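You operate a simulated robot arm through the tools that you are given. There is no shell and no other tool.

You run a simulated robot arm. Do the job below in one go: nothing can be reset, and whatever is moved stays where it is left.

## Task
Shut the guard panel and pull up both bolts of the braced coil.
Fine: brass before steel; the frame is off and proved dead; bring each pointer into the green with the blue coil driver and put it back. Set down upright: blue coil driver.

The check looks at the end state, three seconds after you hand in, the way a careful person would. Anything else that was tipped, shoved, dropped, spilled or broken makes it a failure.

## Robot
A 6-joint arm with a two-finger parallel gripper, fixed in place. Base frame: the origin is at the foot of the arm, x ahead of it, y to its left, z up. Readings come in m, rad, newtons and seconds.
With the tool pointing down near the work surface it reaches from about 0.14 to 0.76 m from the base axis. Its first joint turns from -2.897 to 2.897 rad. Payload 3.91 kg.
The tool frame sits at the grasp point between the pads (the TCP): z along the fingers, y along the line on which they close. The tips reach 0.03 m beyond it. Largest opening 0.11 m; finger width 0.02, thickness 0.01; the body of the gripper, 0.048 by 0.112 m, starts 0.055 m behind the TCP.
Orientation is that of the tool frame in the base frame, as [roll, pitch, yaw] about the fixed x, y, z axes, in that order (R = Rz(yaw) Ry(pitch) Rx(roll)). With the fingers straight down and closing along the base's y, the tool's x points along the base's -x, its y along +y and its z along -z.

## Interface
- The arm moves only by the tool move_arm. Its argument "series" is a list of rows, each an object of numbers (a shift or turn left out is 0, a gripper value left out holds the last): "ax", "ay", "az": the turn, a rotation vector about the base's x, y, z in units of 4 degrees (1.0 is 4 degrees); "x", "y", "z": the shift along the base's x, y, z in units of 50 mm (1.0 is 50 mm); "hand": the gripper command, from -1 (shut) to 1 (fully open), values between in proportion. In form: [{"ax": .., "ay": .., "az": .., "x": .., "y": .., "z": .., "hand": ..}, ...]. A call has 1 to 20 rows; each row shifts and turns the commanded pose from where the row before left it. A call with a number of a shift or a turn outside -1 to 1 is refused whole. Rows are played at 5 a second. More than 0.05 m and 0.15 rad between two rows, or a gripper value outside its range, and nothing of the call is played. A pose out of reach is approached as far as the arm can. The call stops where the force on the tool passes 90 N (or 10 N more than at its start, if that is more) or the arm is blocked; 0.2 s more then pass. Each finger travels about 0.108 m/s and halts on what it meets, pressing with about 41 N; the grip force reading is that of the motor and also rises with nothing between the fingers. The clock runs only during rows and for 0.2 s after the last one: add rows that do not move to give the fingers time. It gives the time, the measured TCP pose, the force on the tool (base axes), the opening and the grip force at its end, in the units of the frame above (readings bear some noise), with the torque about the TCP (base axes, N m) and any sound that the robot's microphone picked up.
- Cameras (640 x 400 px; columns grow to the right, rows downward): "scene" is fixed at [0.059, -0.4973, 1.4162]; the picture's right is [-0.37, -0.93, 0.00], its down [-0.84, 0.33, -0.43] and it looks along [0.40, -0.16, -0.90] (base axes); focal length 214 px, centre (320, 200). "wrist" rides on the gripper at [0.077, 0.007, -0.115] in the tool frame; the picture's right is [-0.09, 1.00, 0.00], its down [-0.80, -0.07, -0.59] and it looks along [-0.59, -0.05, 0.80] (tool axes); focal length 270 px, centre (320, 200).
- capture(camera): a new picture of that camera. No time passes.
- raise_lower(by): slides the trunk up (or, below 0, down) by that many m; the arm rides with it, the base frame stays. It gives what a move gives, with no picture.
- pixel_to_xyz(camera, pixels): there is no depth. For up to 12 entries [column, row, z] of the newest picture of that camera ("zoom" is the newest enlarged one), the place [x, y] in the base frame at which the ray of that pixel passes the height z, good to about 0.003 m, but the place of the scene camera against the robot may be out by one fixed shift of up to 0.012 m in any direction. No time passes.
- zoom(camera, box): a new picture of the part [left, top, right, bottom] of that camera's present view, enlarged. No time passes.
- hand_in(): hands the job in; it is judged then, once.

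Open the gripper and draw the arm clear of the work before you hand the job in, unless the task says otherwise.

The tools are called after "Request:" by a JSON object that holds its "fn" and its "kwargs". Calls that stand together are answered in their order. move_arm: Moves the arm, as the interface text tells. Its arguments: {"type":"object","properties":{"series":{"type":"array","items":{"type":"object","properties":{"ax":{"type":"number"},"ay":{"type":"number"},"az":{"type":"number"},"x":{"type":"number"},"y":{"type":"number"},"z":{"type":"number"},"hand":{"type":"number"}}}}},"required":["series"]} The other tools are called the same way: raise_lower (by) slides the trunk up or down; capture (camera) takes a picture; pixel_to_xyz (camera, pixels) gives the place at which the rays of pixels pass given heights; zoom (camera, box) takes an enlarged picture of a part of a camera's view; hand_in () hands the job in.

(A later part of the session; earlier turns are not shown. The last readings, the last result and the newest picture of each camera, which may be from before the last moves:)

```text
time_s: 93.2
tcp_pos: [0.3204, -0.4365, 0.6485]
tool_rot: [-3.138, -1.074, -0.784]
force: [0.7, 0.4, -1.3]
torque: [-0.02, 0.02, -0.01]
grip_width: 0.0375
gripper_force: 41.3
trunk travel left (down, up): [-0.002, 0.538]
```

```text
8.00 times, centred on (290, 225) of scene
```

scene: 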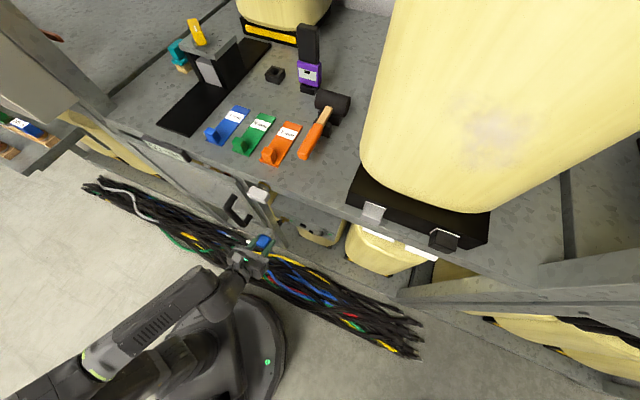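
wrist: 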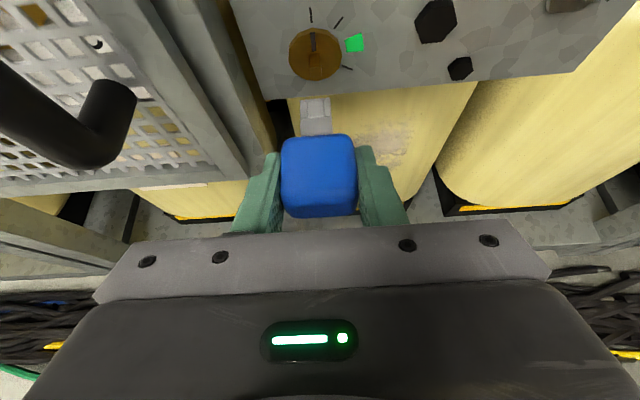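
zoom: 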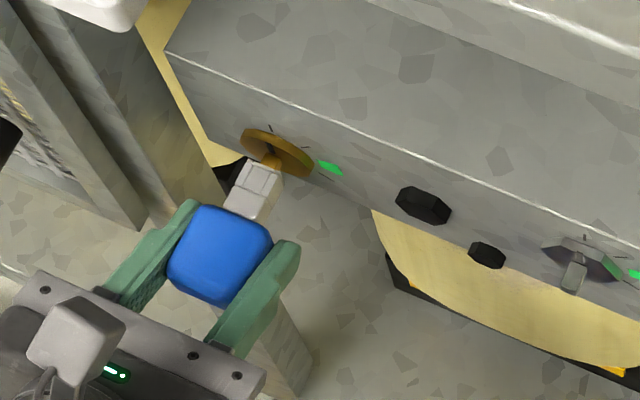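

Still no force at r ≈ 0.535, although the tip should now be past the stub's end, so the stub is going into the socket. I continue toward the disc in 2 mm steps.

Request:
{"fn": "move_arm", "kwargs": {"series": [{"x": 0.028, "y": -0.028}, {}]}}

Request:
{"fn": "move_arm", "kwargs": {"series": [{"x": 0.028, "y": -0.028}, {}]}}

Request:
{"fn": "zoom", "kwargs": {"camera": "wrist", "box": [270, 50, 390, 125]}}

Request:
{"fn": "zoom", "kwargs": {"camera": "scene", "box": [250, 200, 330, 250]}}

```text
time_s: 93.8
tcp_pos: [0.3216, -0.4383, 0.6486]
tool_rot: [-3.139, -1.073, -0.786]
force: [1.2, 0.0, 0.0]
torque: [0.03, -0.01, -0.02]
grip_width: 0.0377
gripper_force: 41.2
trunk travel left (down, up): [-0.002, 0.538]
```

```text
time_s: 94.5
tcp_pos: [0.322, -0.4393, 0.6486]
tool_rot: [-3.14, -1.074, -0.785]
force: [-0.3, 0.0, -0.6]
torque: [-0.01, 0.0, -0.03]
grip_width: 0.0376
gripper_force: 41.4
trunk travel left (down, up): [-0.002, 0.538]
```

```text
5.33 times, centred on (330, 88) of wrist
```

zoom: 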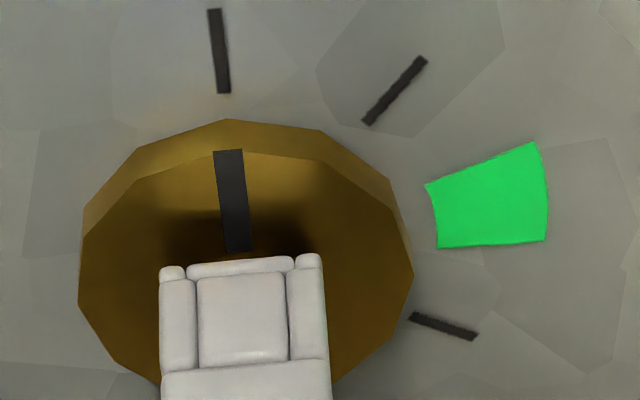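

```text
8.00 times, centred on (290, 225) of scene
```

zoom: 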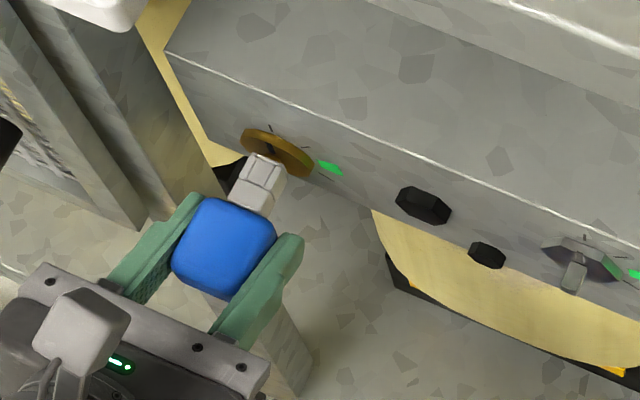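

The socket now covers the stub and stands just off the disc, still without any force. I take two more small steps to seat it fully.

Request:
{"fn": "move_arm", "kwargs": {"series": [{"x": 0.028, "y": -0.028}, {}]}}

Request:
{"fn": "move_arm", "kwargs": {"series": [{"x": 0.028, "y": -0.028}, {}]}}

Request:
{"fn": "zoom", "kwargs": {"camera": "wrist", "box": [270, 50, 390, 125]}}

```text
time_s: 95.0
tcp_pos: [0.3244, -0.4401, 0.6485]
tool_rot: [-3.139, -1.072, -0.785]
force: [0.1, 0.1, -1.2]
torque: [0.0, 0.01, 0.01]
grip_width: 0.0374
gripper_force: 41.1
trunk travel left (down, up): [-0.002, 0.538]
```

```text
time_s: 95.7
tcp_pos: [0.3262, -0.4414, 0.6476]
tool_rot: [-3.139, -1.073, -0.784]
force: [0.1, 0.2, -1.6]
torque: [0.04, 0.02, -0.02]
grip_width: 0.0375
gripper_force: 40.7
trunk travel left (down, up): [-0.002, 0.538]
```

```text
5.33 times, centred on (330, 88) of wrist
```

zoom: 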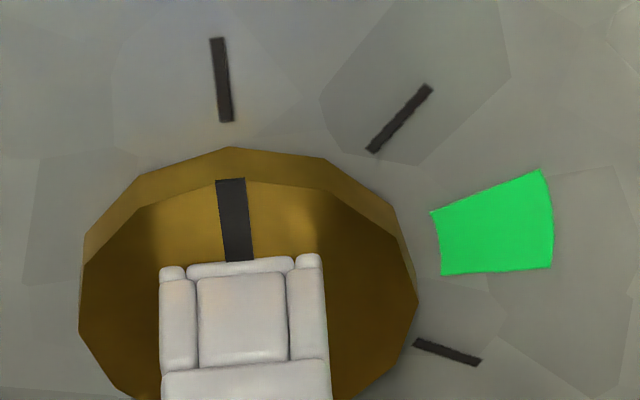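

The socket is seated against the disc (r ≈ 0.543) with no side force. Before turning, I want to be sure the arm can make the 70° clockwise roll here, so I withdraw 3 cm and rehearse the roll in free space.

Request:
{"fn": "move_arm", "kwargs": {"series": [{"x": -0.14, "y": 0.14}, {"x": -0.14, "y": 0.14}, {"x": -0.14, "y": 0.14}, {}]}}

Request:
{"fn": "move_arm", "kwargs": {"series": [{"ax": 0.884, "ay": -0.884}, {"ax": 0.884, "ay": -0.884}, {"ax": 0.884, "ay": -0.884}, {"ax": 0.884, "ay": -0.884}, {"ax": 0.884, "ay": -0.884}, {}]}}

Request:
{"fn": "capture", "kwargs": {"camera": "wrist"}}

Request:
{"fn": "capture", "kwargs": {"camera": "scene"}}

```text
time_s: 96.7
tcp_pos: [0.305, -0.4215, 0.6482]
tool_rot: [-3.139, -1.074, -0.786]
force: [0.1, -0.3, -0.4]
torque: [0.03, -0.01, 0.02]
grip_width: 0.0371
gripper_force: 40.1
trunk travel left (down, up): [-0.002, 0.538]
```

```text
time_s: 98.0
tcp_pos: [0.3053, -0.4215, 0.648]
tool_rot: [-2.362, -0.921, -1.451]
force: [-0.2, -0.5, -0.6]
torque: [0.01, 0.02, 0.0]
grip_width: 0.0375
gripper_force: 41.2
trunk travel left (down, up): [-0.002, 0.538]
```

```text
taken
```

wrist: 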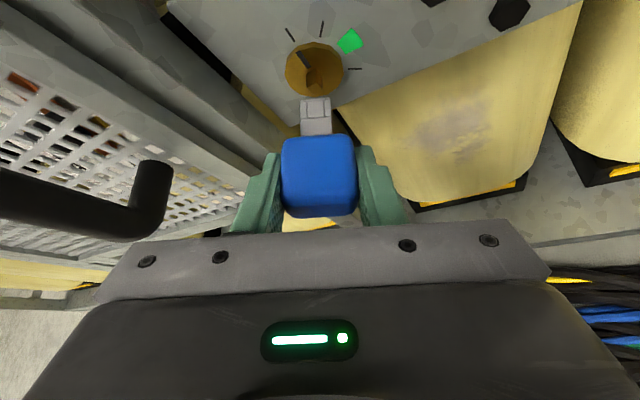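

```text
taken
```

scene: 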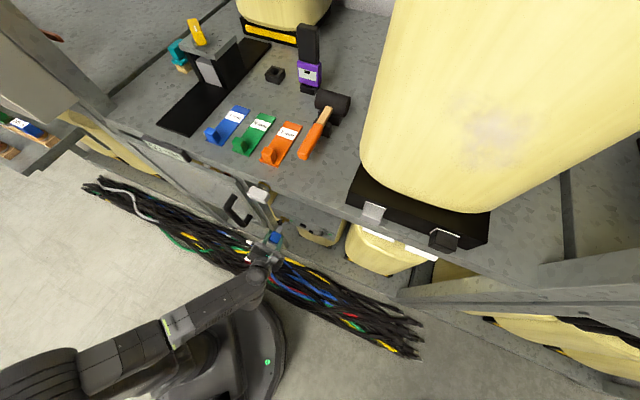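

The first 25° of the rehearsal is unflagged. I continue rehearsing.

Request:
{"fn": "move_arm", "kwargs": {"series": [{"ax": 0.884, "ay": -0.884}, {"ax": 0.884, "ay": -0.884}, {"ax": 0.884, "ay": -0.884}, {"ax": 0.884, "ay": -0.884}, {}]}}

Request:
{"fn": "capture", "kwargs": {"camera": "scene"}}

```text
time_s: 99.2
tcp_pos: [0.3046, -0.4215, 0.6489]
tool_rot: [-2.012, -0.671, -1.703]
force: [0.3, -0.1, -0.7]
torque: [0.01, 0.0, -0.01]
grip_width: 0.0374
gripper_force: 41.7
trunk travel left (down, up): [-0.002, 0.538]
```

```text
taken
```

scene: 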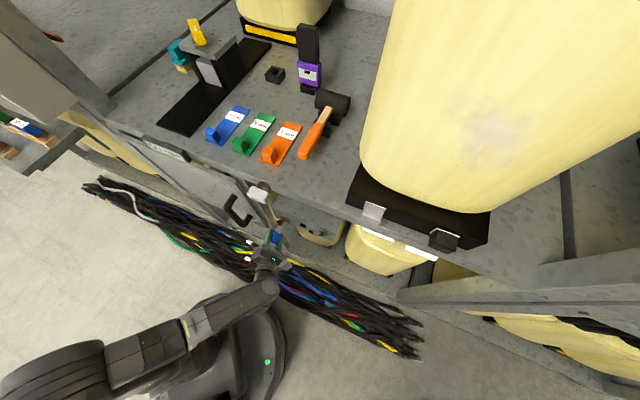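

45° of roll is fine too (position held within a millimetre). I rehearse the rest up to 75°.

Request:
{"fn": "move_arm", "kwargs": {"series": [{"ax": 0.884, "ay": -0.884}, {"ax": 0.884, "ay": -0.884}, {"ax": 0.884, "ay": -0.884}, {}]}}

Request:
{"fn": "move_arm", "kwargs": {"series": [{"ax": 0.884, "ay": -0.884}, {"ax": 0.884, "ay": -0.884}, {"ax": 0.884, "ay": -0.884}, {}]}}

Request:
{"fn": "capture", "kwargs": {"camera": "scene"}}

Request:
{"fn": "capture", "kwargs": {"camera": "wrist"}}

```text
time_s: 100.2
tcp_pos: [0.3052, -0.4221, 0.6493]
tool_rot: [-1.836, -0.453, -1.798]
force: [0.0, 0.0, -0.2]
torque: [-0.02, 0.0, 0.01]
grip_width: 0.0375
gripper_force: 41.1
trunk travel left (down, up): [-0.002, 0.538]
```

```text
time_s: 101.2
tcp_pos: [0.3045, -0.4199, 0.6481]
tool_rot: [-1.694, -0.227, -1.846]
force: [0.6, 0.3, -0.8]
torque: [0.05, -0.02, 0.02]
grip_width: 0.0373
gripper_force: 41.0
trunk travel left (down, up): [-0.002, 0.538]
```

```text
taken
```

scene: 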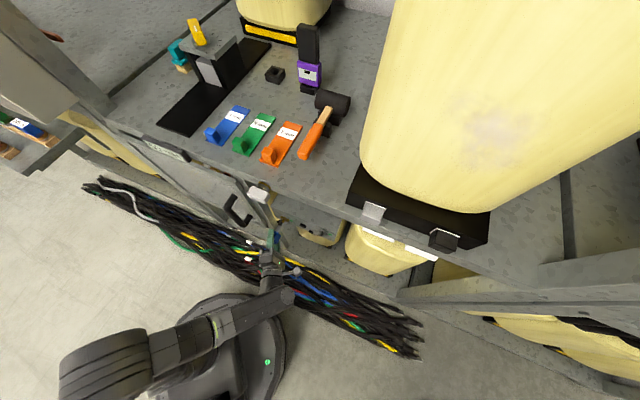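

```text
taken
```

wrist: 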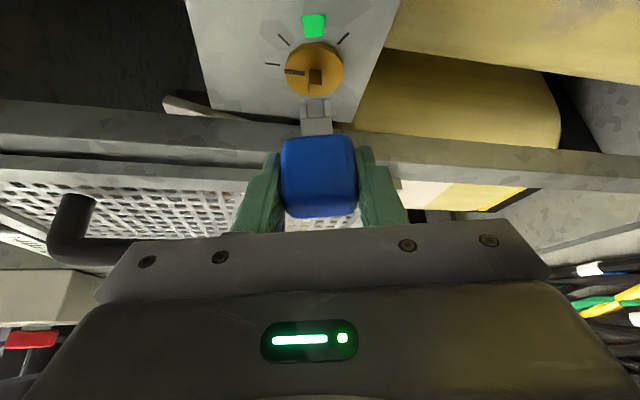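

The whole 75° roll is reachable at this spot. This side view also shows the height alignment of socket and stub, so I enlarge it.

Request:
{"fn": "zoom", "kwargs": {"camera": "wrist", "box": [250, 0, 390, 140]}}

Request:
{"fn": "zoom", "kwargs": {"camera": "wrist", "box": [260, 30, 372, 100]}}

```text
2.86 times, centred on (320, 70) of wrist
```

zoom: 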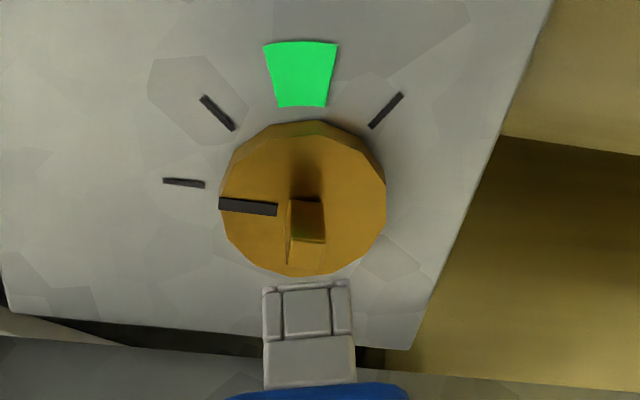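

```text
5.71 times, centred on (316, 65) of wrist
```

zoom: 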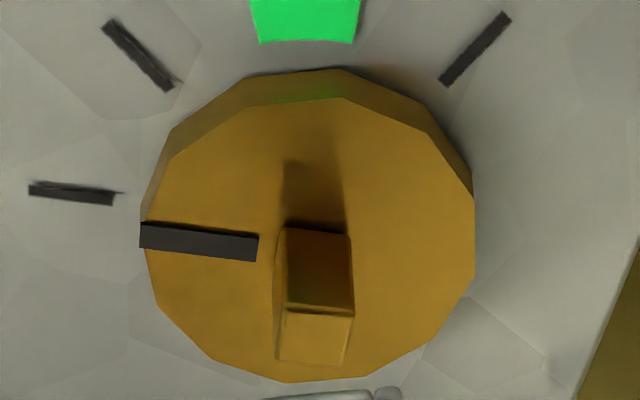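

From this view I computed dial angles from the start tick: next tick +40°, green +70° to +95° (middle +82°), last tick +125°; the pointer is at about 0°. The socket has play (≈9.6 mm mouth on a 7.7 mm stub, about ±15°), so the hand may need to roll almost 100°; I rehearse 25° more.

Request:
{"fn": "move_arm", "kwargs": {"series": [{"ax": 0.884, "ay": -0.884}, {"ax": 0.884, "ay": -0.884}, {}]}}

Request:
{"fn": "move_arm", "kwargs": {"series": [{"ax": 0.884, "ay": -0.884}, {"ax": 0.884, "ay": -0.884}, {"ax": 0.884, "ay": -0.884}, {}]}}

Request:
{"fn": "capture", "kwargs": {"camera": "scene"}}

Request:
{"fn": "capture", "kwargs": {"camera": "wrist"}}

```text
time_s: 102.0
tcp_pos: [0.3056, -0.4203, 0.6479]
tool_rot: [-1.61, -0.074, -1.858]
force: [-0.1, -0.2, 0.8]
torque: [0.0, -0.01, -0.02]
grip_width: 0.0372
gripper_force: 40.8
trunk travel left (down, up): [-0.002, 0.538]
```

```text
time_s: 103.0
tcp_pos: [0.3051, -0.4207, 0.6481]
tool_rot: [-1.483, 0.154, -1.853]
force: [0.2, 0.0, -1.4]
torque: [0.0, 0.0, 0.03]
grip_width: 0.0372
gripper_force: 40.6
trunk travel left (down, up): [-0.002, 0.538]
```

```text
taken
```

scene: 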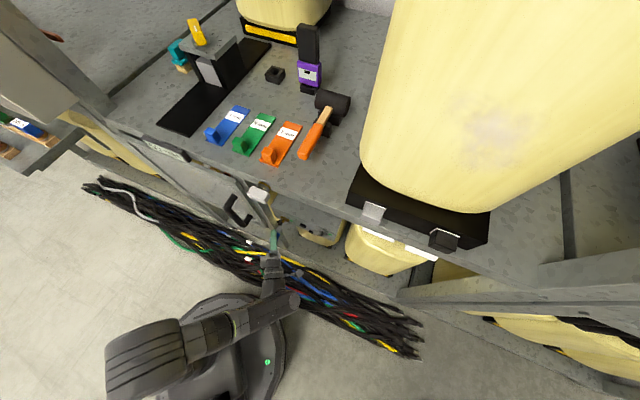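

```text
taken
```

wrist: 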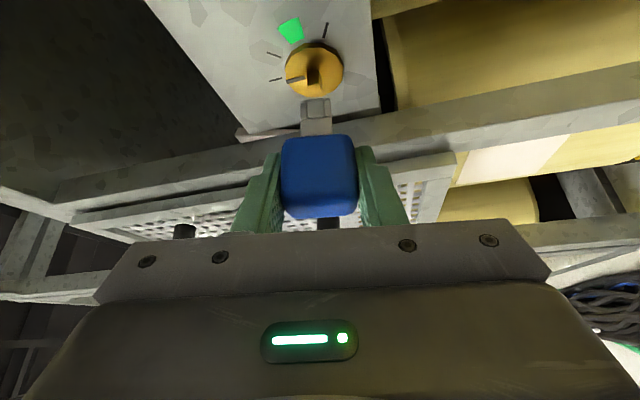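

The hand can roll a full 100° here without any flag. I roll back to the start orientation to insert the socket square on the stub.

Request:
{"fn": "move_arm", "kwargs": {"series": [{"ax": -0.884, "ay": 0.884}, {"ax": -0.884, "ay": 0.884}, {"ax": -0.884, "ay": 0.884}, {"ax": -0.884, "ay": 0.884}, {"ax": -0.884, "ay": 0.884}, {"ax": -0.884, "ay": 0.884}, {"ax": -0.884, "ay": 0.884}, {"ax": -0.884, "ay": 0.884}, {"ax": -0.884, "ay": 0.884}, {"ax": -0.884, "ay": 0.884}, {"ax": -0.884, "ay": 0.884}, {"ax": -0.884, "ay": 0.884}, {"ax": -0.884, "ay": 0.884}, {"ax": -0.884, "ay": 0.884}, {"ax": -0.884, "ay": 0.884}, {"ax": -0.884, "ay": 0.884}, {"ax": -0.884, "ay": 0.884}, {"ax": -0.884, "ay": 0.884}, {"ax": -0.884, "ay": 0.884}, {"ax": -0.884, "ay": 0.884}]}}

Request:
{"fn": "zoom", "kwargs": {"camera": "wrist", "box": [270, 50, 390, 125]}}

```text
time_s: 107.2
tcp_pos: [0.304, -0.4214, 0.649]
tool_rot: [3.139, -1.074, -0.781]
force: [0.2, -0.3, -1.5]
torque: [0.05, 0.03, 0.0]
grip_width: 0.0373
gripper_force: 41.1
trunk travel left (down, up): [-0.002, 0.538]
```

```text
5.33 times, centred on (330, 88) of wrist
```

zoom: 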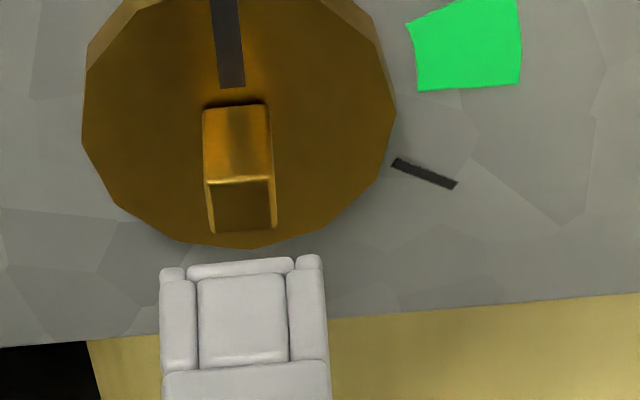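

Back at the start roll, the stub (zoom 208–276) lines up with the socket. I slide the socket back onto it by 3 cm.

Request:
{"fn": "move_arm", "kwargs": {"series": [{"x": 0.1, "y": -0.1}, {"x": 0.1, "y": -0.1}, {"x": 0.08, "y": -0.08}, {"x": 0.06, "y": -0.06}, {}]}}

Request:
{"fn": "move_arm", "kwargs": {"series": [{"x": 0.04, "y": -0.04}, {"x": 0.035, "y": -0.035}, {}]}}

Request:
{"fn": "zoom", "kwargs": {"camera": "wrist", "box": [270, 50, 390, 125]}}

```text
time_s: 108.5
tcp_pos: [0.3206, -0.4383, 0.6485]
tool_rot: [-3.14, -1.072, -0.784]
force: [-0.5, -0.5, -0.8]
torque: [-0.03, 0.0, 0.0]
grip_width: 0.0375
gripper_force: 41.4
trunk travel left (down, up): [-0.002, 0.538]
```

```text
time_s: 109.2
tcp_pos: [0.3243, -0.442, 0.6484]
tool_rot: [-3.14, -1.074, -0.785]
force: [1.2, 0.4, -1.9]
torque: [0.0, 0.03, 0.02]
grip_width: 0.0374
gripper_force: 40.8
trunk travel left (down, up): [-0.002, 0.538]
```

```text
5.33 times, centred on (330, 88) of wrist
```

zoom: 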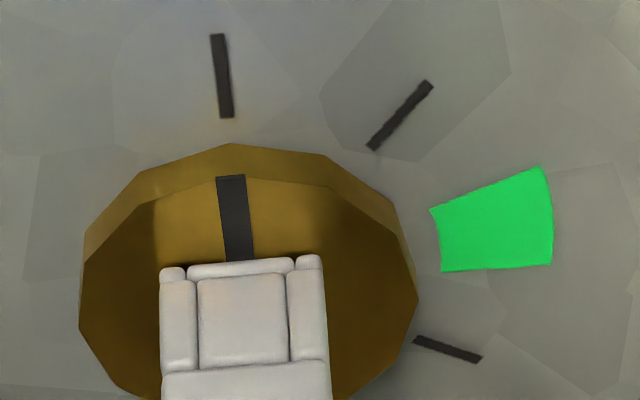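

The socket is seated on the brass stub again (r ≈ 0.542). I start turning clockwise, 20° first, watching force and torque.

Request:
{"fn": "move_arm", "kwargs": {"series": [{"ax": 0.707, "ay": -0.707}, {"ax": 0.707, "ay": -0.707}, {"ax": 0.707, "ay": -0.707}, {"ax": 0.707, "ay": -0.707}, {"ax": 0.707, "ay": -0.707}, {}]}}

Request:
{"fn": "zoom", "kwargs": {"camera": "wrist", "box": [250, 20, 390, 125]}}

```text
time_s: 110.7
tcp_pos: [0.3255, -0.4413, 0.6487]
tool_rot: [-2.486, -0.971, -1.35]
force: [-0.3, 1.7, 0.5]
torque: [-0.05, -0.02, 0.03]
grip_width: 0.0374
gripper_force: 41.4
trunk travel left (down, up): [-0.002, 0.538]
```

```text
3.81 times, centred on (320, 72) of wrist
```

zoom: 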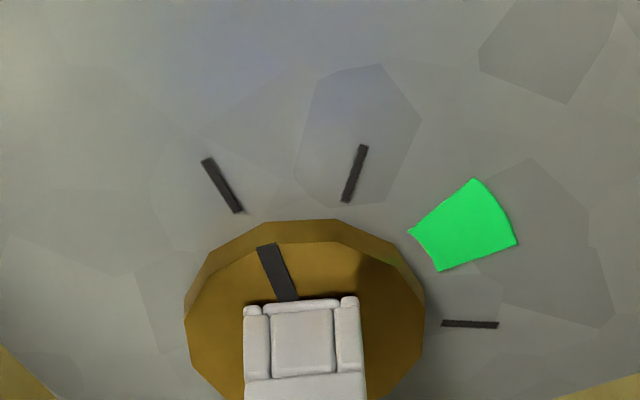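

The pointer has begun to follow (it now stands a few degrees past the start tick), with only slight torque. I turn 20° more.

Request:
{"fn": "move_arm", "kwargs": {"series": [{"ax": 0.707, "ay": -0.707}, {"ax": 0.707, "ay": -0.707}, {"ax": 0.707, "ay": -0.707}, {"ax": 0.707, "ay": -0.707}, {"ax": 0.707, "ay": -0.707}, {}]}}

Request:
{"fn": "zoom", "kwargs": {"camera": "wrist", "box": [250, 20, 390, 125]}}

```text
time_s: 112.0
tcp_pos: [0.3251, -0.4411, 0.649]
tool_rot: [-2.084, -0.739, -1.656]
force: [0.3, 1.4, -1.0]
torque: [0.04, 0.1, 0.03]
grip_width: 0.0376
gripper_force: 41.0
trunk travel left (down, up): [-0.002, 0.538]
```

```text
3.81 times, centred on (320, 72) of wrist
```

zoom: 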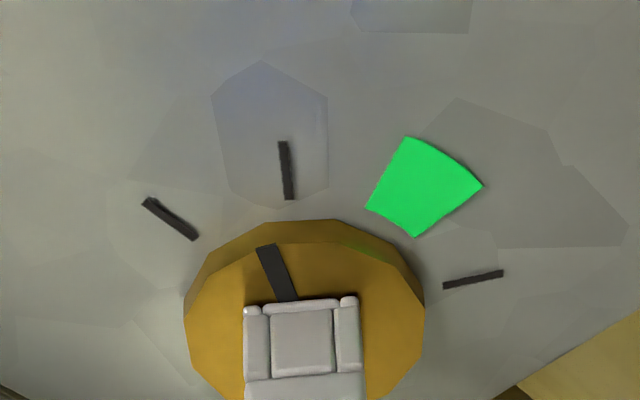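

The pointer now turns together with the socket (lag about 15°, as expected from the play). I turn a further 20°.

Request:
{"fn": "move_arm", "kwargs": {"series": [{"ax": 0.707, "ay": -0.707}, {"ax": 0.707, "ay": -0.707}, {"ax": 0.707, "ay": -0.707}, {"ax": 0.707, "ay": -0.707}, {"ax": 0.707, "ay": -0.707}, {}]}}

Request:
{"fn": "zoom", "kwargs": {"camera": "wrist", "box": [250, 20, 390, 125]}}

```text
time_s: 113.5
tcp_pos: [0.3251, -0.4422, 0.6481]
tool_rot: [-1.837, -0.454, -1.797]
force: [0.8, 4.7, 1.6]
torque: [-0.08, -0.06, 0.16]
grip_width: 0.0375
gripper_force: 40.6
trunk travel left (down, up): [-0.002, 0.538]
```

```text
3.81 times, centred on (320, 72) of wrist
```

zoom: 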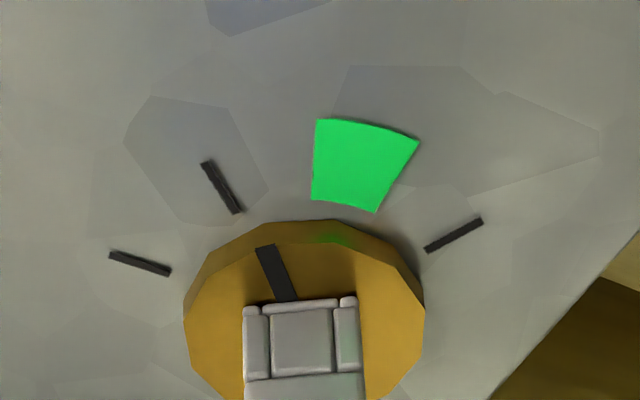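

The pointer is just past the +40° tick with small forces (≈5 N). I turn another 20°.

Request:
{"fn": "move_arm", "kwargs": {"series": [{"ax": 0.707, "ay": -0.707}, {"ax": 0.707, "ay": -0.707}, {"ax": 0.707, "ay": -0.707}, {"ax": 0.707, "ay": -0.707}, {"ax": 0.707, "ay": -0.707}, {}]}}

Request:
{"fn": "zoom", "kwargs": {"camera": "wrist", "box": [250, 20, 390, 125]}}

```text
time_s: 114.8
tcp_pos: [0.3249, -0.4423, 0.6491]
tool_rot: [-1.65, -0.153, -1.853]
force: [2.0, 5.1, 1.0]
torque: [-0.02, 0.0, 0.17]
grip_width: 0.0373
gripper_force: 40.8
trunk travel left (down, up): [-0.002, 0.538]
```

```text
3.81 times, centred on (320, 72) of wrist
```

zoom: 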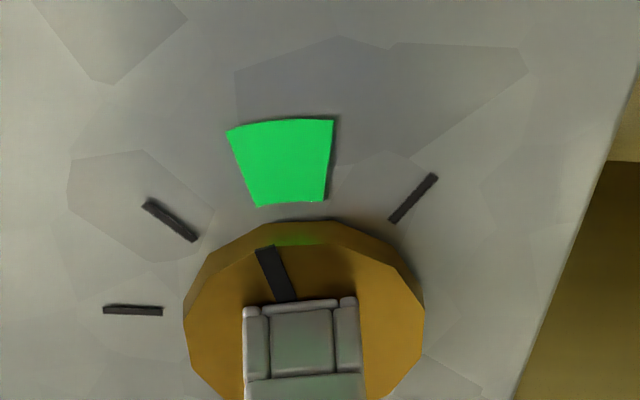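

The pointer now points just left of the green sector's near edge (about +65°). I turn a final 17° to bring it to the middle.

Request:
{"fn": "move_arm", "kwargs": {"series": [{"ax": 0.75, "ay": -0.75}, {"ax": 0.75, "ay": -0.75}, {"ax": 0.75, "ay": -0.75}, {"ax": 0.75, "ay": -0.75}, {}]}}

Request:
{"fn": "zoom", "kwargs": {"camera": "wrist", "box": [250, 20, 390, 125]}}

```text
time_s: 116.0
tcp_pos: [0.3263, -0.4415, 0.6491]
tool_rot: [-1.508, 0.107, -1.858]
force: [6.8, -0.5, 4.1]
torque: [-0.14, -0.07, 0.22]
grip_width: 0.0375
gripper_force: 40.4
trunk travel left (down, up): [-0.002, 0.538]
```

```text
3.81 times, centred on (320, 72) of wrist
```

zoom: 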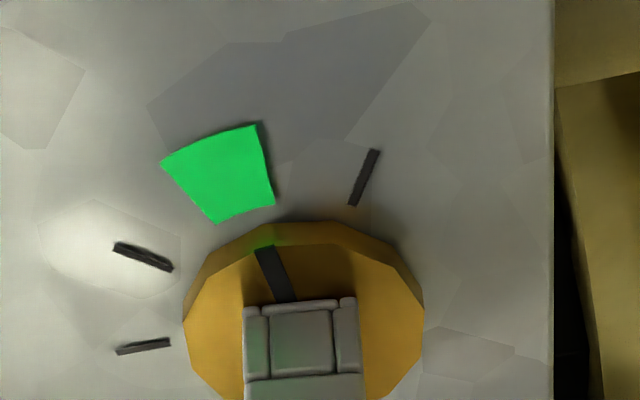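

The pointer's line now runs through the middle of the green sector (zoom ≈ (220,175)). I roll back about 14° within the socket's play to relieve it, then withdraw along the bolt's axis.

Request:
{"fn": "move_arm", "kwargs": {"series": [{"ax": -0.62, "ay": 0.62}, {"ax": -0.62, "ay": 0.62}, {"ax": -0.62, "ay": 0.62}, {"ax": -0.62, "ay": 0.62}, {}]}}

Request:
{"fn": "zoom", "kwargs": {"camera": "wrist", "box": [250, 20, 390, 125]}}

Request:
{"fn": "move_arm", "kwargs": {"series": [{"x": -0.07, "y": 0.07}, {"x": -0.07, "y": 0.07}, {"x": -0.14, "y": 0.14}, {"x": -0.14, "y": 0.14}, {"x": -0.14, "y": 0.14}, {}]}}

Request:
{"fn": "zoom", "kwargs": {"camera": "wrist", "box": [250, 0, 390, 105]}}

```text
time_s: 117.2
tcp_pos: [0.3252, -0.4401, 0.649]
tool_rot: [-1.628, -0.108, -1.858]
force: [0.1, 0.8, -0.3]
torque: [-0.02, 0.03, 0.02]
grip_width: 0.0375
gripper_force: 40.7
trunk travel left (down, up): [-0.002, 0.538]
```

```text
3.81 times, centred on (320, 72) of wrist
```

zoom: 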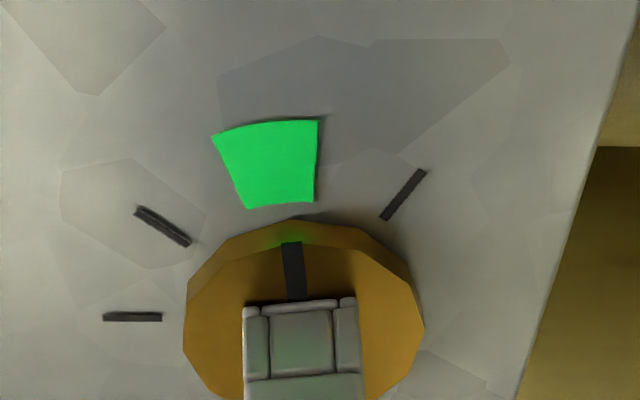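

```text
time_s: 118.7
tcp_pos: [0.2975, -0.4126, 0.6497]
tool_rot: [-1.627, -0.107, -1.853]
force: [-0.6, 0.0, -1.5]
torque: [0.0, 0.0, 0.02]
grip_width: 0.0374
gripper_force: 41.1
trunk travel left (down, up): [-0.002, 0.538]
```

```text
3.81 times, centred on (320, 52) of wrist
```

zoom: 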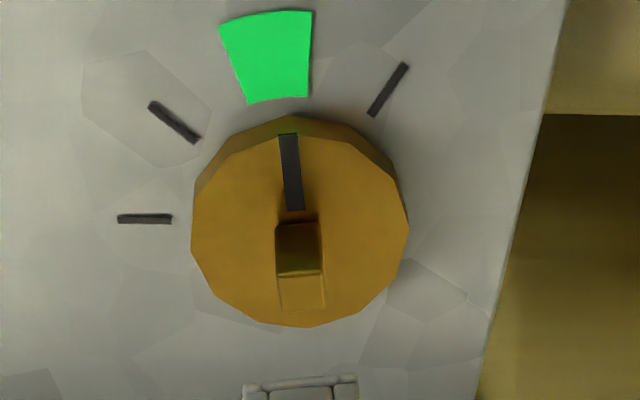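

The brass pointer stays at about +84° with green spanning about +69° to +93°, so brass is done first. I roll the hand back to its start orientation and raise it a little on the way to the steel bolt.

Request:
{"fn": "move_arm", "kwargs": {"series": [{"ax": -0.8625, "ay": 0.8625}, {"ax": -0.8625, "ay": 0.8625}, {"ax": -0.8625, "ay": 0.8625}, {"ax": -0.8625, "ay": 0.8625}, {"ax": -0.8625, "ay": 0.8625}, {"ax": -0.8625, "ay": 0.8625}, {"ax": -0.8625, "ay": 0.8625}, {"ax": -0.8625, "ay": 0.8625}, {"ax": -0.8625, "ay": 0.8625}, {"ax": -0.8625, "ay": 0.8625}, {"ax": -0.8625, "ay": 0.8625}, {"ax": -0.8625, "ay": 0.8625}, {"ax": -0.8625, "ay": 0.8625}, {"ax": -0.8625, "ay": 0.8625}, {"ax": -0.8625, "ay": 0.8625}, {"ax": -0.8625, "ay": 0.8625}, {"ax": -0.8625, "ay": 0.8625}, {}]}}

Request:
{"fn": "zoom", "kwargs": {"camera": "wrist", "box": [250, 0, 390, 105]}}

Request:
{"fn": "capture", "kwargs": {"camera": "wrist"}}

```text
time_s: 122.5
tcp_pos: [0.2974, -0.4137, 0.6485]
tool_rot: [-3.139, -1.075, -0.784]
force: [-0.3, -1.1, -1.0]
torque: [0.01, 0.0, -0.02]
grip_width: 0.0372
gripper_force: 40.9
trunk travel left (down, up): [-0.002, 0.538]
```

```text
3.81 times, centred on (320, 52) of wrist
```

zoom: 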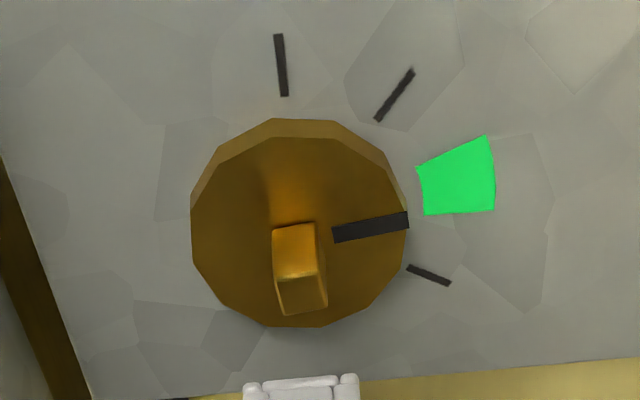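

```text
taken
```

wrist: 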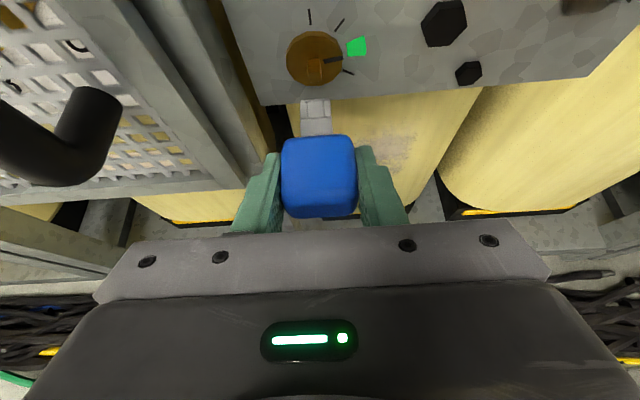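

From this second view too the brass pointer is at about +81° against green +68° to +91°, i.e. near the middle. I move along the brace to the steel bolt, staying 4 cm off its face.

Request:
{"fn": "move_arm", "kwargs": {"series": [{"x": -0.14, "y": 0.14}, {"x": -0.55, "y": -0.55, "z": 0.25}, {"x": -0.55, "y": -0.55, "z": 0.25}, {"x": -0.55, "y": -0.55, "z": 0.25}, {"x": -0.55, "y": -0.55, "z": 0.1}, {}]}}

Request:
{"fn": "capture", "kwargs": {"camera": "wrist"}}

Request:
{"fn": "capture", "kwargs": {"camera": "scene"}}

```text
time_s: 123.8
tcp_pos: [0.1802, -0.5157, 0.6909]
tool_rot: [-3.138, -1.073, -0.786]
force: [0.5, 0.3, -0.6]
torque: [0.01, -0.02, 0.04]
grip_width: 0.0373
gripper_force: 40.7
trunk travel left (down, up): [-0.002, 0.538]
```

```text
taken
```

wrist: 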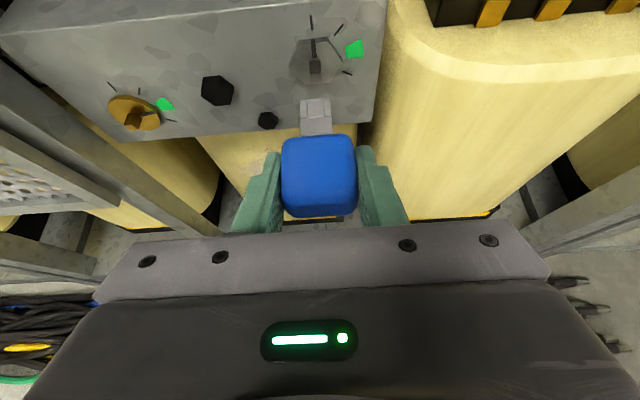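

```text
taken
```

scene: 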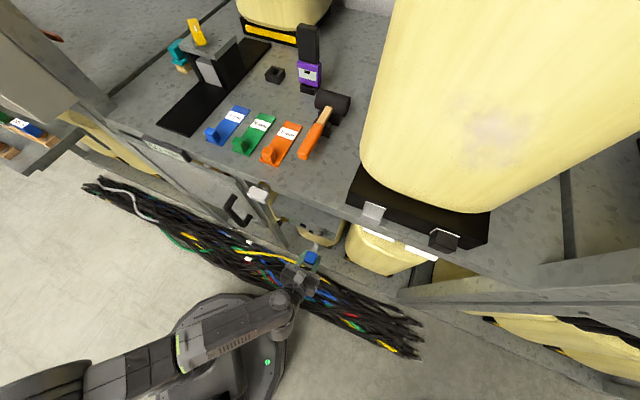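

The steel bolt is straight ahead at wrist (315,60). I enlarge it for alignment.

Request:
{"fn": "zoom", "kwargs": {"camera": "wrist", "box": [260, 10, 380, 115]}}

Request:
{"fn": "zoom", "kwargs": {"camera": "wrist", "box": [280, 25, 360, 75]}}

```text
3.81 times, centred on (320, 62) of wrist
```

zoom: 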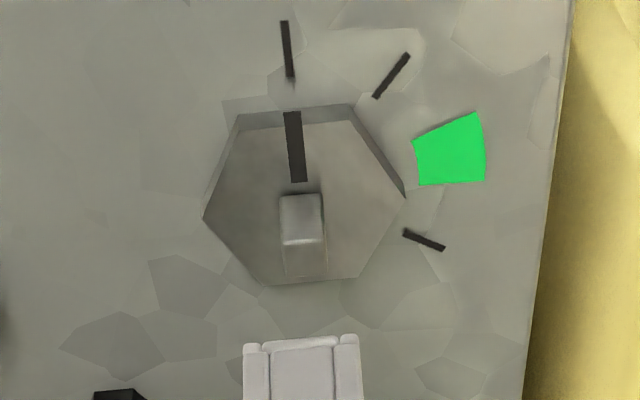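

```text
8.00 times, centred on (320, 50) of wrist
```

zoom: 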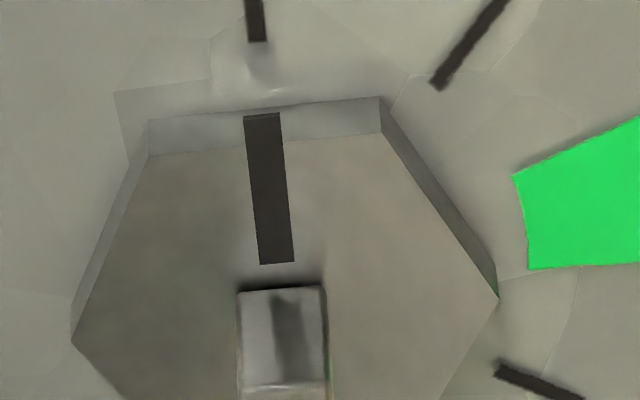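

The steel stub comes out at u ≈ −0.238, z ≈ 0.6805, end at r ≈ 0.5825. For this bolt I start the turn with the hand on the left side (roll −90°), which keeps the arm comfortable, so I roll there now in two stages.

Request:
{"fn": "move_arm", "kwargs": {"series": [{"ax": -0.884, "ay": 0.884}, {"ax": -0.884, "ay": 0.884}, {"ax": -0.884, "ay": 0.884}, {"ax": -0.884, "ay": 0.884}, {"ax": -0.884, "ay": 0.884}, {"ax": -0.884, "ay": 0.884}, {"ax": -0.884, "ay": 0.884}, {"ax": -0.884, "ay": 0.884}, {"ax": -0.884, "ay": 0.884}, {}]}}

Request:
{"fn": "capture", "kwargs": {"camera": "scene"}}

Request:
{"fn": "capture", "kwargs": {"camera": "wrist"}}

```text
time_s: 126.0
tcp_pos: [0.1797, -0.5172, 0.6917]
tool_rot: [2.017, -0.671, 0.13]
force: [0.5, 0.7, -0.7]
torque: [0.02, 0.02, 0.03]
grip_width: 0.0375
gripper_force: 40.6
trunk travel left (down, up): [-0.002, 0.538]
```

```text
taken
```

scene: 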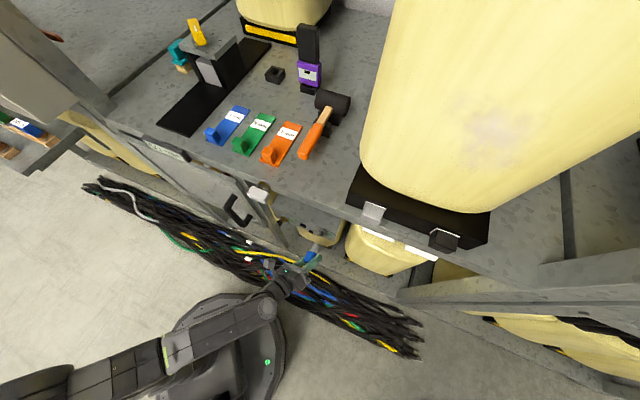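

```text
taken
```

wrist: 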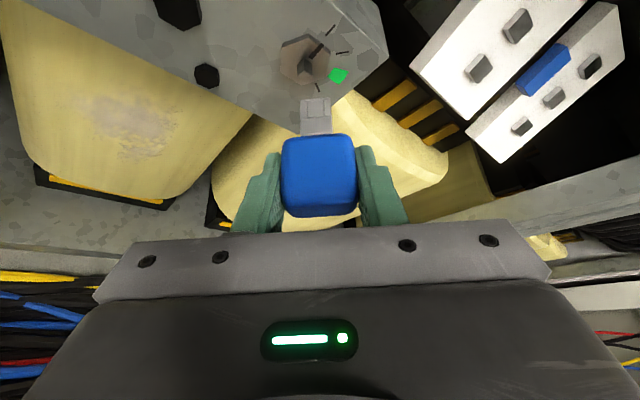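

Half of that roll is done without flags. I complete the other 45°.

Request:
{"fn": "move_arm", "kwargs": {"series": [{"ax": -0.884, "ay": 0.884}, {"ax": -0.884, "ay": 0.884}, {"ax": -0.884, "ay": 0.884}, {"ax": -0.884, "ay": 0.884}, {"ax": -0.884, "ay": 0.884}, {"ax": -0.884, "ay": 0.884}, {"ax": -0.884, "ay": 0.884}, {"ax": -0.884, "ay": 0.884}, {"ax": -0.884, "ay": 0.884}, {}]}}

Request:
{"fn": "capture", "kwargs": {"camera": "scene"}}

Request:
{"fn": "capture", "kwargs": {"camera": "wrist"}}

Request:
{"fn": "zoom", "kwargs": {"camera": "wrist", "box": [260, 10, 380, 115]}}

```text
time_s: 128.2
tcp_pos: [0.1807, -0.5174, 0.6907]
tool_rot: [1.573, 0.001, 0.288]
force: [0.1, -0.6, -0.5]
torque: [0.0, 0.02, -0.01]
grip_width: 0.0373
gripper_force: 41.6
trunk travel left (down, up): [-0.002, 0.538]
```

```text
taken
```

scene: 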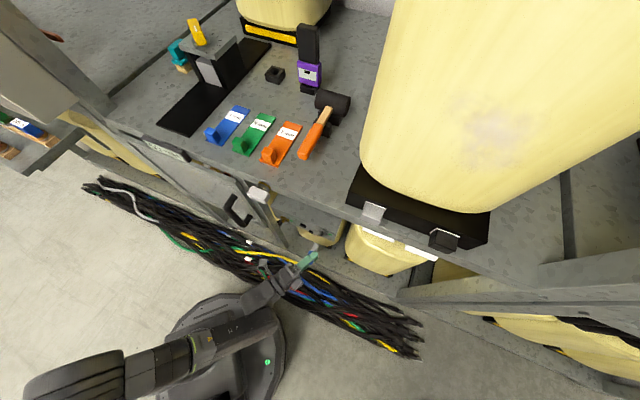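

```text
taken
```

wrist: 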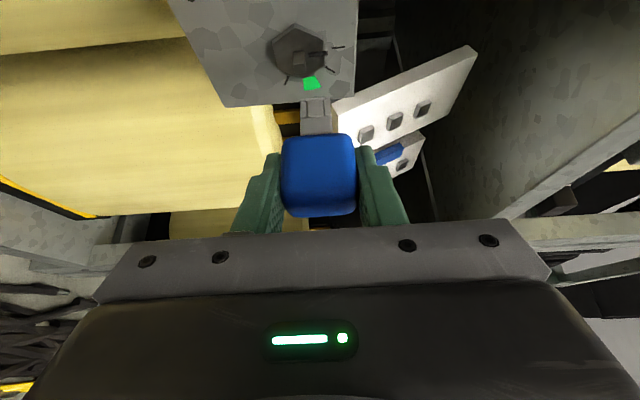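

```text
3.81 times, centred on (320, 62) of wrist
```

zoom: 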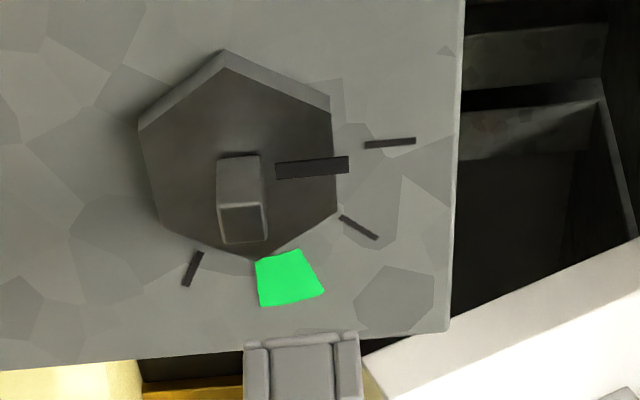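

From the left side the stub's end is at zoom (244,223), which puts the stub 9 mm below my present height: z ≈ 0.682, and its end at r ≈ 0.5825, agreeing with the other view. I lower the driver 9 mm and close in to just before the stub.

Request:
{"fn": "move_arm", "kwargs": {"series": [{"z": -0.18}, {"x": 0.14, "y": -0.14}, {"x": 0.14, "y": -0.14}, {"x": 0.07, "y": -0.07}, {}]}}

Request:
{"fn": "zoom", "kwargs": {"camera": "wrist", "box": [260, 30, 380, 125]}}

Request:
{"fn": "zoom", "kwargs": {"camera": "scene", "box": [270, 200, 350, 270]}}

```text
time_s: 129.4
tcp_pos: [0.1981, -0.5331, 0.6826]
tool_rot: [1.573, 0.001, 0.289]
force: [-0.4, 0.4, -1.5]
torque: [0.0, 0.03, 0.01]
grip_width: 0.0373
gripper_force: 41.2
trunk travel left (down, up): [-0.002, 0.538]
```

```text
4.21 times, centred on (320, 78) of wrist
```

zoom: 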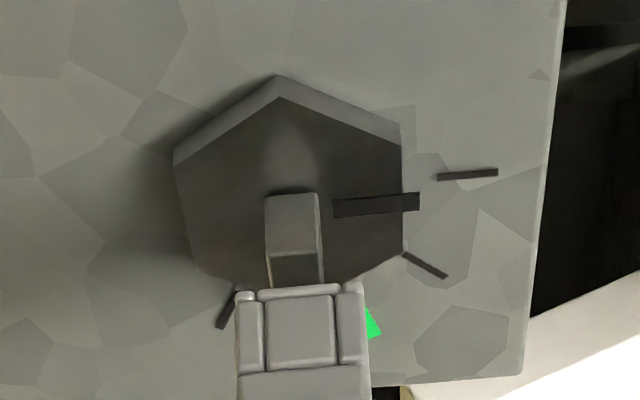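

```text
5.71 times, centred on (310, 235) of scene
```

zoom: 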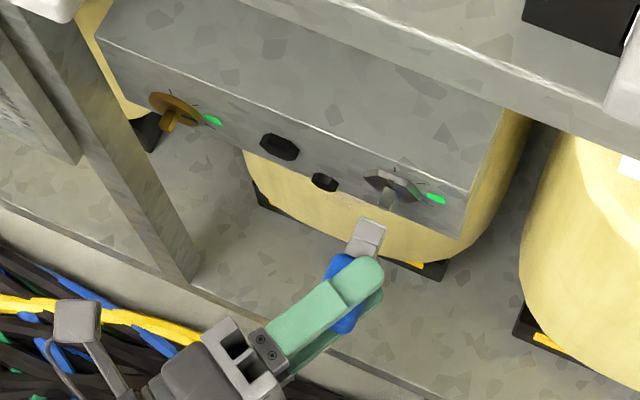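

Side to side the stub (zoom 270–322) and socket (236–369) line up within half a millimetre. I trim by 0.5 mm down and right, then advance carefully with force checks.

Request:
{"fn": "move_arm", "kwargs": {"series": [{"x": -0.007, "y": -0.007, "z": -0.01}, {"x": 0.07, "y": -0.07}, {"x": 0.042, "y": -0.042}, {}]}}

Request:
{"fn": "move_arm", "kwargs": {"series": [{"x": 0.042, "y": -0.042}, {}]}}

Request:
{"fn": "move_arm", "kwargs": {"series": [{"x": 0.042, "y": -0.042}, {}]}}

Request:
{"fn": "zoom", "kwargs": {"camera": "wrist", "box": [260, 30, 380, 125]}}

```text
time_s: 130.4
tcp_pos: [0.2027, -0.5392, 0.6809]
tool_rot: [1.573, 0.001, 0.29]
force: [0.1, -0.6, -1.0]
torque: [0.03, 0.02, -0.02]
grip_width: 0.0374
gripper_force: 40.7
trunk travel left (down, up): [-0.002, 0.538]
```

```text
time_s: 131.1
tcp_pos: [0.205, -0.5411, 0.6817]
tool_rot: [1.572, 0.002, 0.288]
force: [0.9, -0.3, -1.1]
torque: [-0.01, 0.02, -0.01]
grip_width: 0.0376
gripper_force: 41.5
trunk travel left (down, up): [-0.002, 0.538]
```

```text
time_s: 131.7
tcp_pos: [0.2078, -0.5445, 0.6817]
tool_rot: [1.572, 0.003, 0.291]
force: [0.4, 1.0, -0.3]
torque: [0.05, 0.02, 0.0]
grip_width: 0.0373
gripper_force: 40.6
trunk travel left (down, up): [-0.002, 0.538]
```

```text
4.21 times, centred on (320, 78) of wrist
```

zoom: 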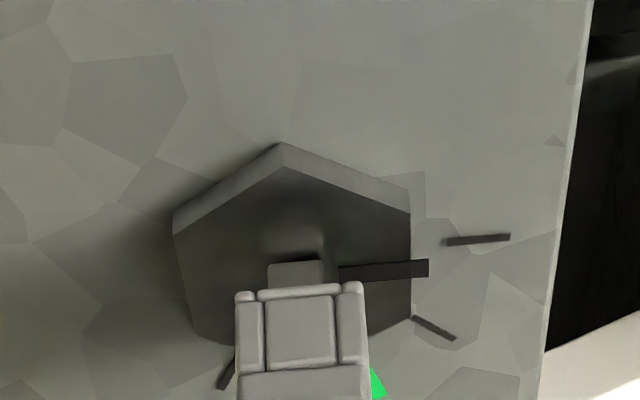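

No force, and the stub's end has gone into the socket mouth. I continue until seated.

Request:
{"fn": "move_arm", "kwargs": {"series": [{"x": 0.042, "y": -0.042}, {}]}}

Request:
{"fn": "move_arm", "kwargs": {"series": [{"x": 0.042, "y": -0.042}, {}]}}

Request:
{"fn": "move_arm", "kwargs": {"series": [{"x": 0.042, "y": -0.042}, {}]}}

Request:
{"fn": "zoom", "kwargs": {"camera": "wrist", "box": [260, 30, 380, 125]}}

Request:
{"fn": "zoom", "kwargs": {"camera": "scene", "box": [270, 200, 350, 270]}}

```text
time_s: 132.2
tcp_pos: [0.209, -0.5466, 0.6818]
tool_rot: [1.572, 0.002, 0.288]
force: [-0.5, 0.1, -1.5]
torque: [0.0, 0.03, -0.02]
grip_width: 0.0372
gripper_force: 40.7
trunk travel left (down, up): [-0.002, 0.538]
```

```text
time_s: 132.8
tcp_pos: [0.2112, -0.5492, 0.6826]
tool_rot: [1.571, 0.002, 0.29]
force: [-1.0, 0.8, -2.1]
torque: [0.07, 0.09, -0.01]
grip_width: 0.0374
gripper_force: 40.7
trunk travel left (down, up): [-0.002, 0.538]
```

```text
time_s: 133.4
tcp_pos: [0.213, -0.551, 0.6816]
tool_rot: [1.572, 0.003, 0.294]
force: [0.0, 0.5, -1.2]
torque: [0.0, 0.04, 0.01]
grip_width: 0.0375
gripper_force: 41.0
trunk travel left (down, up): [-0.002, 0.538]
```

```text
4.21 times, centred on (320, 78) of wrist
```

zoom: 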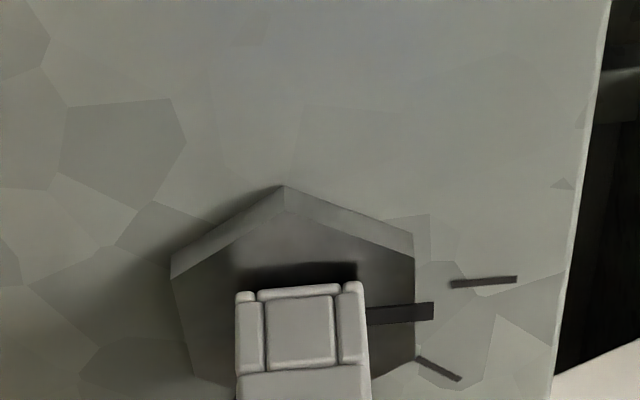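

```text
5.71 times, centred on (310, 235) of scene
```

zoom: 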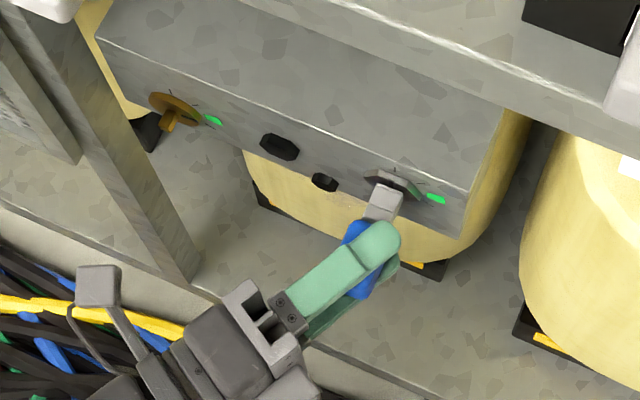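

The socket covers the steel stub, about 2 mm from the hex head, with no force. I start turning clockwise by 20°.

Request:
{"fn": "move_arm", "kwargs": {"series": [{"x": 0.02, "y": -0.02}, {"ax": 0.707, "ay": -0.707}, {"ax": 0.707, "ay": -0.707}, {"ax": 0.707, "ay": -0.707}, {"ax": 0.707, "ay": -0.707}, {"ax": 0.707, "ay": -0.707}, {}]}}

Request:
{"fn": "zoom", "kwargs": {"camera": "wrist", "box": [260, 30, 380, 125]}}

```text
time_s: 135.1
tcp_pos: [0.2144, -0.5521, 0.6813]
tool_rot: [1.747, -0.306, 0.264]
force: [-4.6, -3.0, -6.6]
torque: [0.19, 0.19, -0.23]
grip_width: 0.0373
gripper_force: 41.0
trunk travel left (down, up): [-0.002, 0.538]
```

```text
4.21 times, centred on (320, 78) of wrist
```

zoom: 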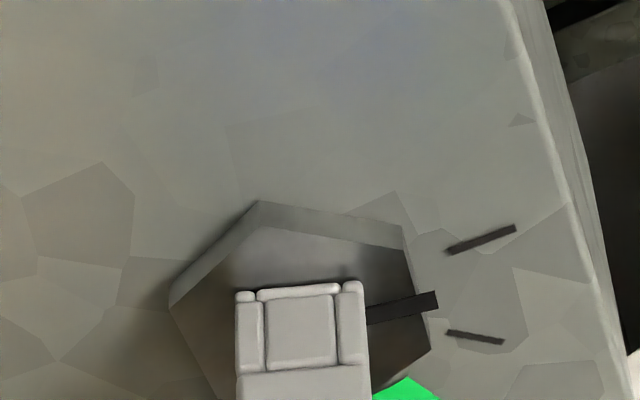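

The bolt is being caught; the side force (about 5 N right, 7 N down) shows a sub-millimetre offset. I shift half a millimetre that way and turn 20° more.

Request:
{"fn": "move_arm", "kwargs": {"series": [{"x": -0.006, "y": -0.006, "z": -0.012}, {"ax": 0.707, "ay": -0.707}, {"ax": 0.707, "ay": -0.707}, {"ax": 0.707, "ay": -0.707}, {"ax": 0.707, "ay": -0.707}, {"ax": 0.707, "ay": -0.707}, {}]}}

Request:
{"fn": "zoom", "kwargs": {"camera": "wrist", "box": [260, 30, 380, 125]}}

```text
time_s: 136.7
tcp_pos: [0.2136, -0.5524, 0.6803]
tool_rot: [1.954, -0.601, 0.169]
force: [-4.2, -2.5, -4.5]
torque: [0.13, 0.13, -0.27]
grip_width: 0.0375
gripper_force: 41.1
trunk travel left (down, up): [-0.002, 0.538]
```

```text
4.21 times, centred on (320, 78) of wrist
```

zoom: 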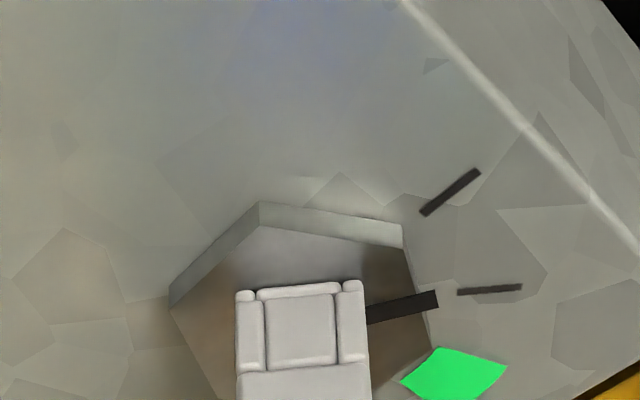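

The hex head and pointer now turn with the socket. I turn a further 20°.

Request:
{"fn": "move_arm", "kwargs": {"series": [{"ax": 0.707, "ay": -0.707}, {"ax": 0.707, "ay": -0.707}, {"ax": 0.707, "ay": -0.707}, {"ax": 0.707, "ay": -0.707}, {"ax": 0.707, "ay": -0.707}, {}]}}

Request:
{"fn": "zoom", "kwargs": {"camera": "wrist", "box": [260, 30, 380, 125]}}

```text
time_s: 138.1
tcp_pos: [0.2151, -0.5512, 0.6802]
tool_rot: [2.264, -0.865, -0.04]
force: [-1.2, 0.6, -5.8]
torque: [0.14, 0.18, -0.03]
grip_width: 0.0371
gripper_force: 40.7
trunk travel left (down, up): [-0.002, 0.538]
```

```text
4.21 times, centred on (320, 78) of wrist
```

zoom: 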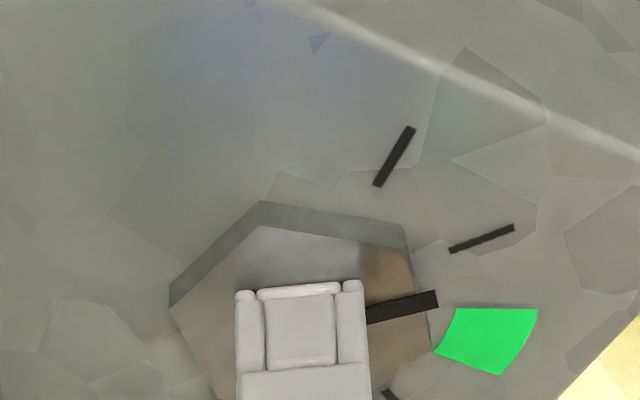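

The pointer is just past the +40° tick. I turn another 20°.

Request:
{"fn": "move_arm", "kwargs": {"series": [{"ax": 0.707, "ay": -0.707}, {"ax": 0.707, "ay": -0.707}, {"ax": 0.707, "ay": -0.707}, {"ax": 0.707, "ay": -0.707}, {"ax": 0.707, "ay": -0.707}, {}]}}

Request:
{"fn": "zoom", "kwargs": {"camera": "wrist", "box": [260, 30, 380, 125]}}

```text
time_s: 139.4
tcp_pos: [0.2146, -0.5525, 0.6795]
tool_rot: [2.789, -1.045, -0.473]
force: [1.2, 4.5, -8.6]
torque: [0.11, 0.26, 0.12]
grip_width: 0.0376
gripper_force: 41.0
trunk travel left (down, up): [-0.002, 0.538]
```

```text
4.21 times, centred on (320, 78) of wrist
```

zoom: 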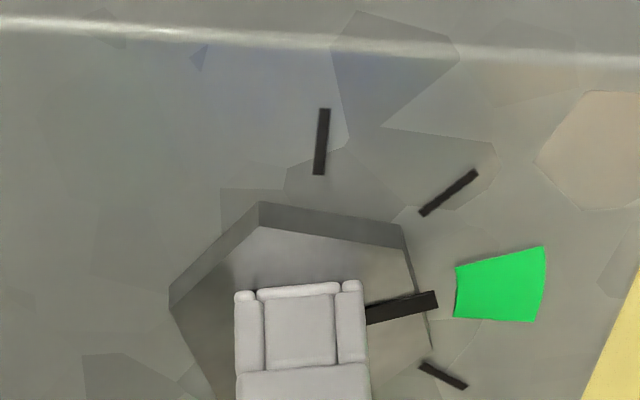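

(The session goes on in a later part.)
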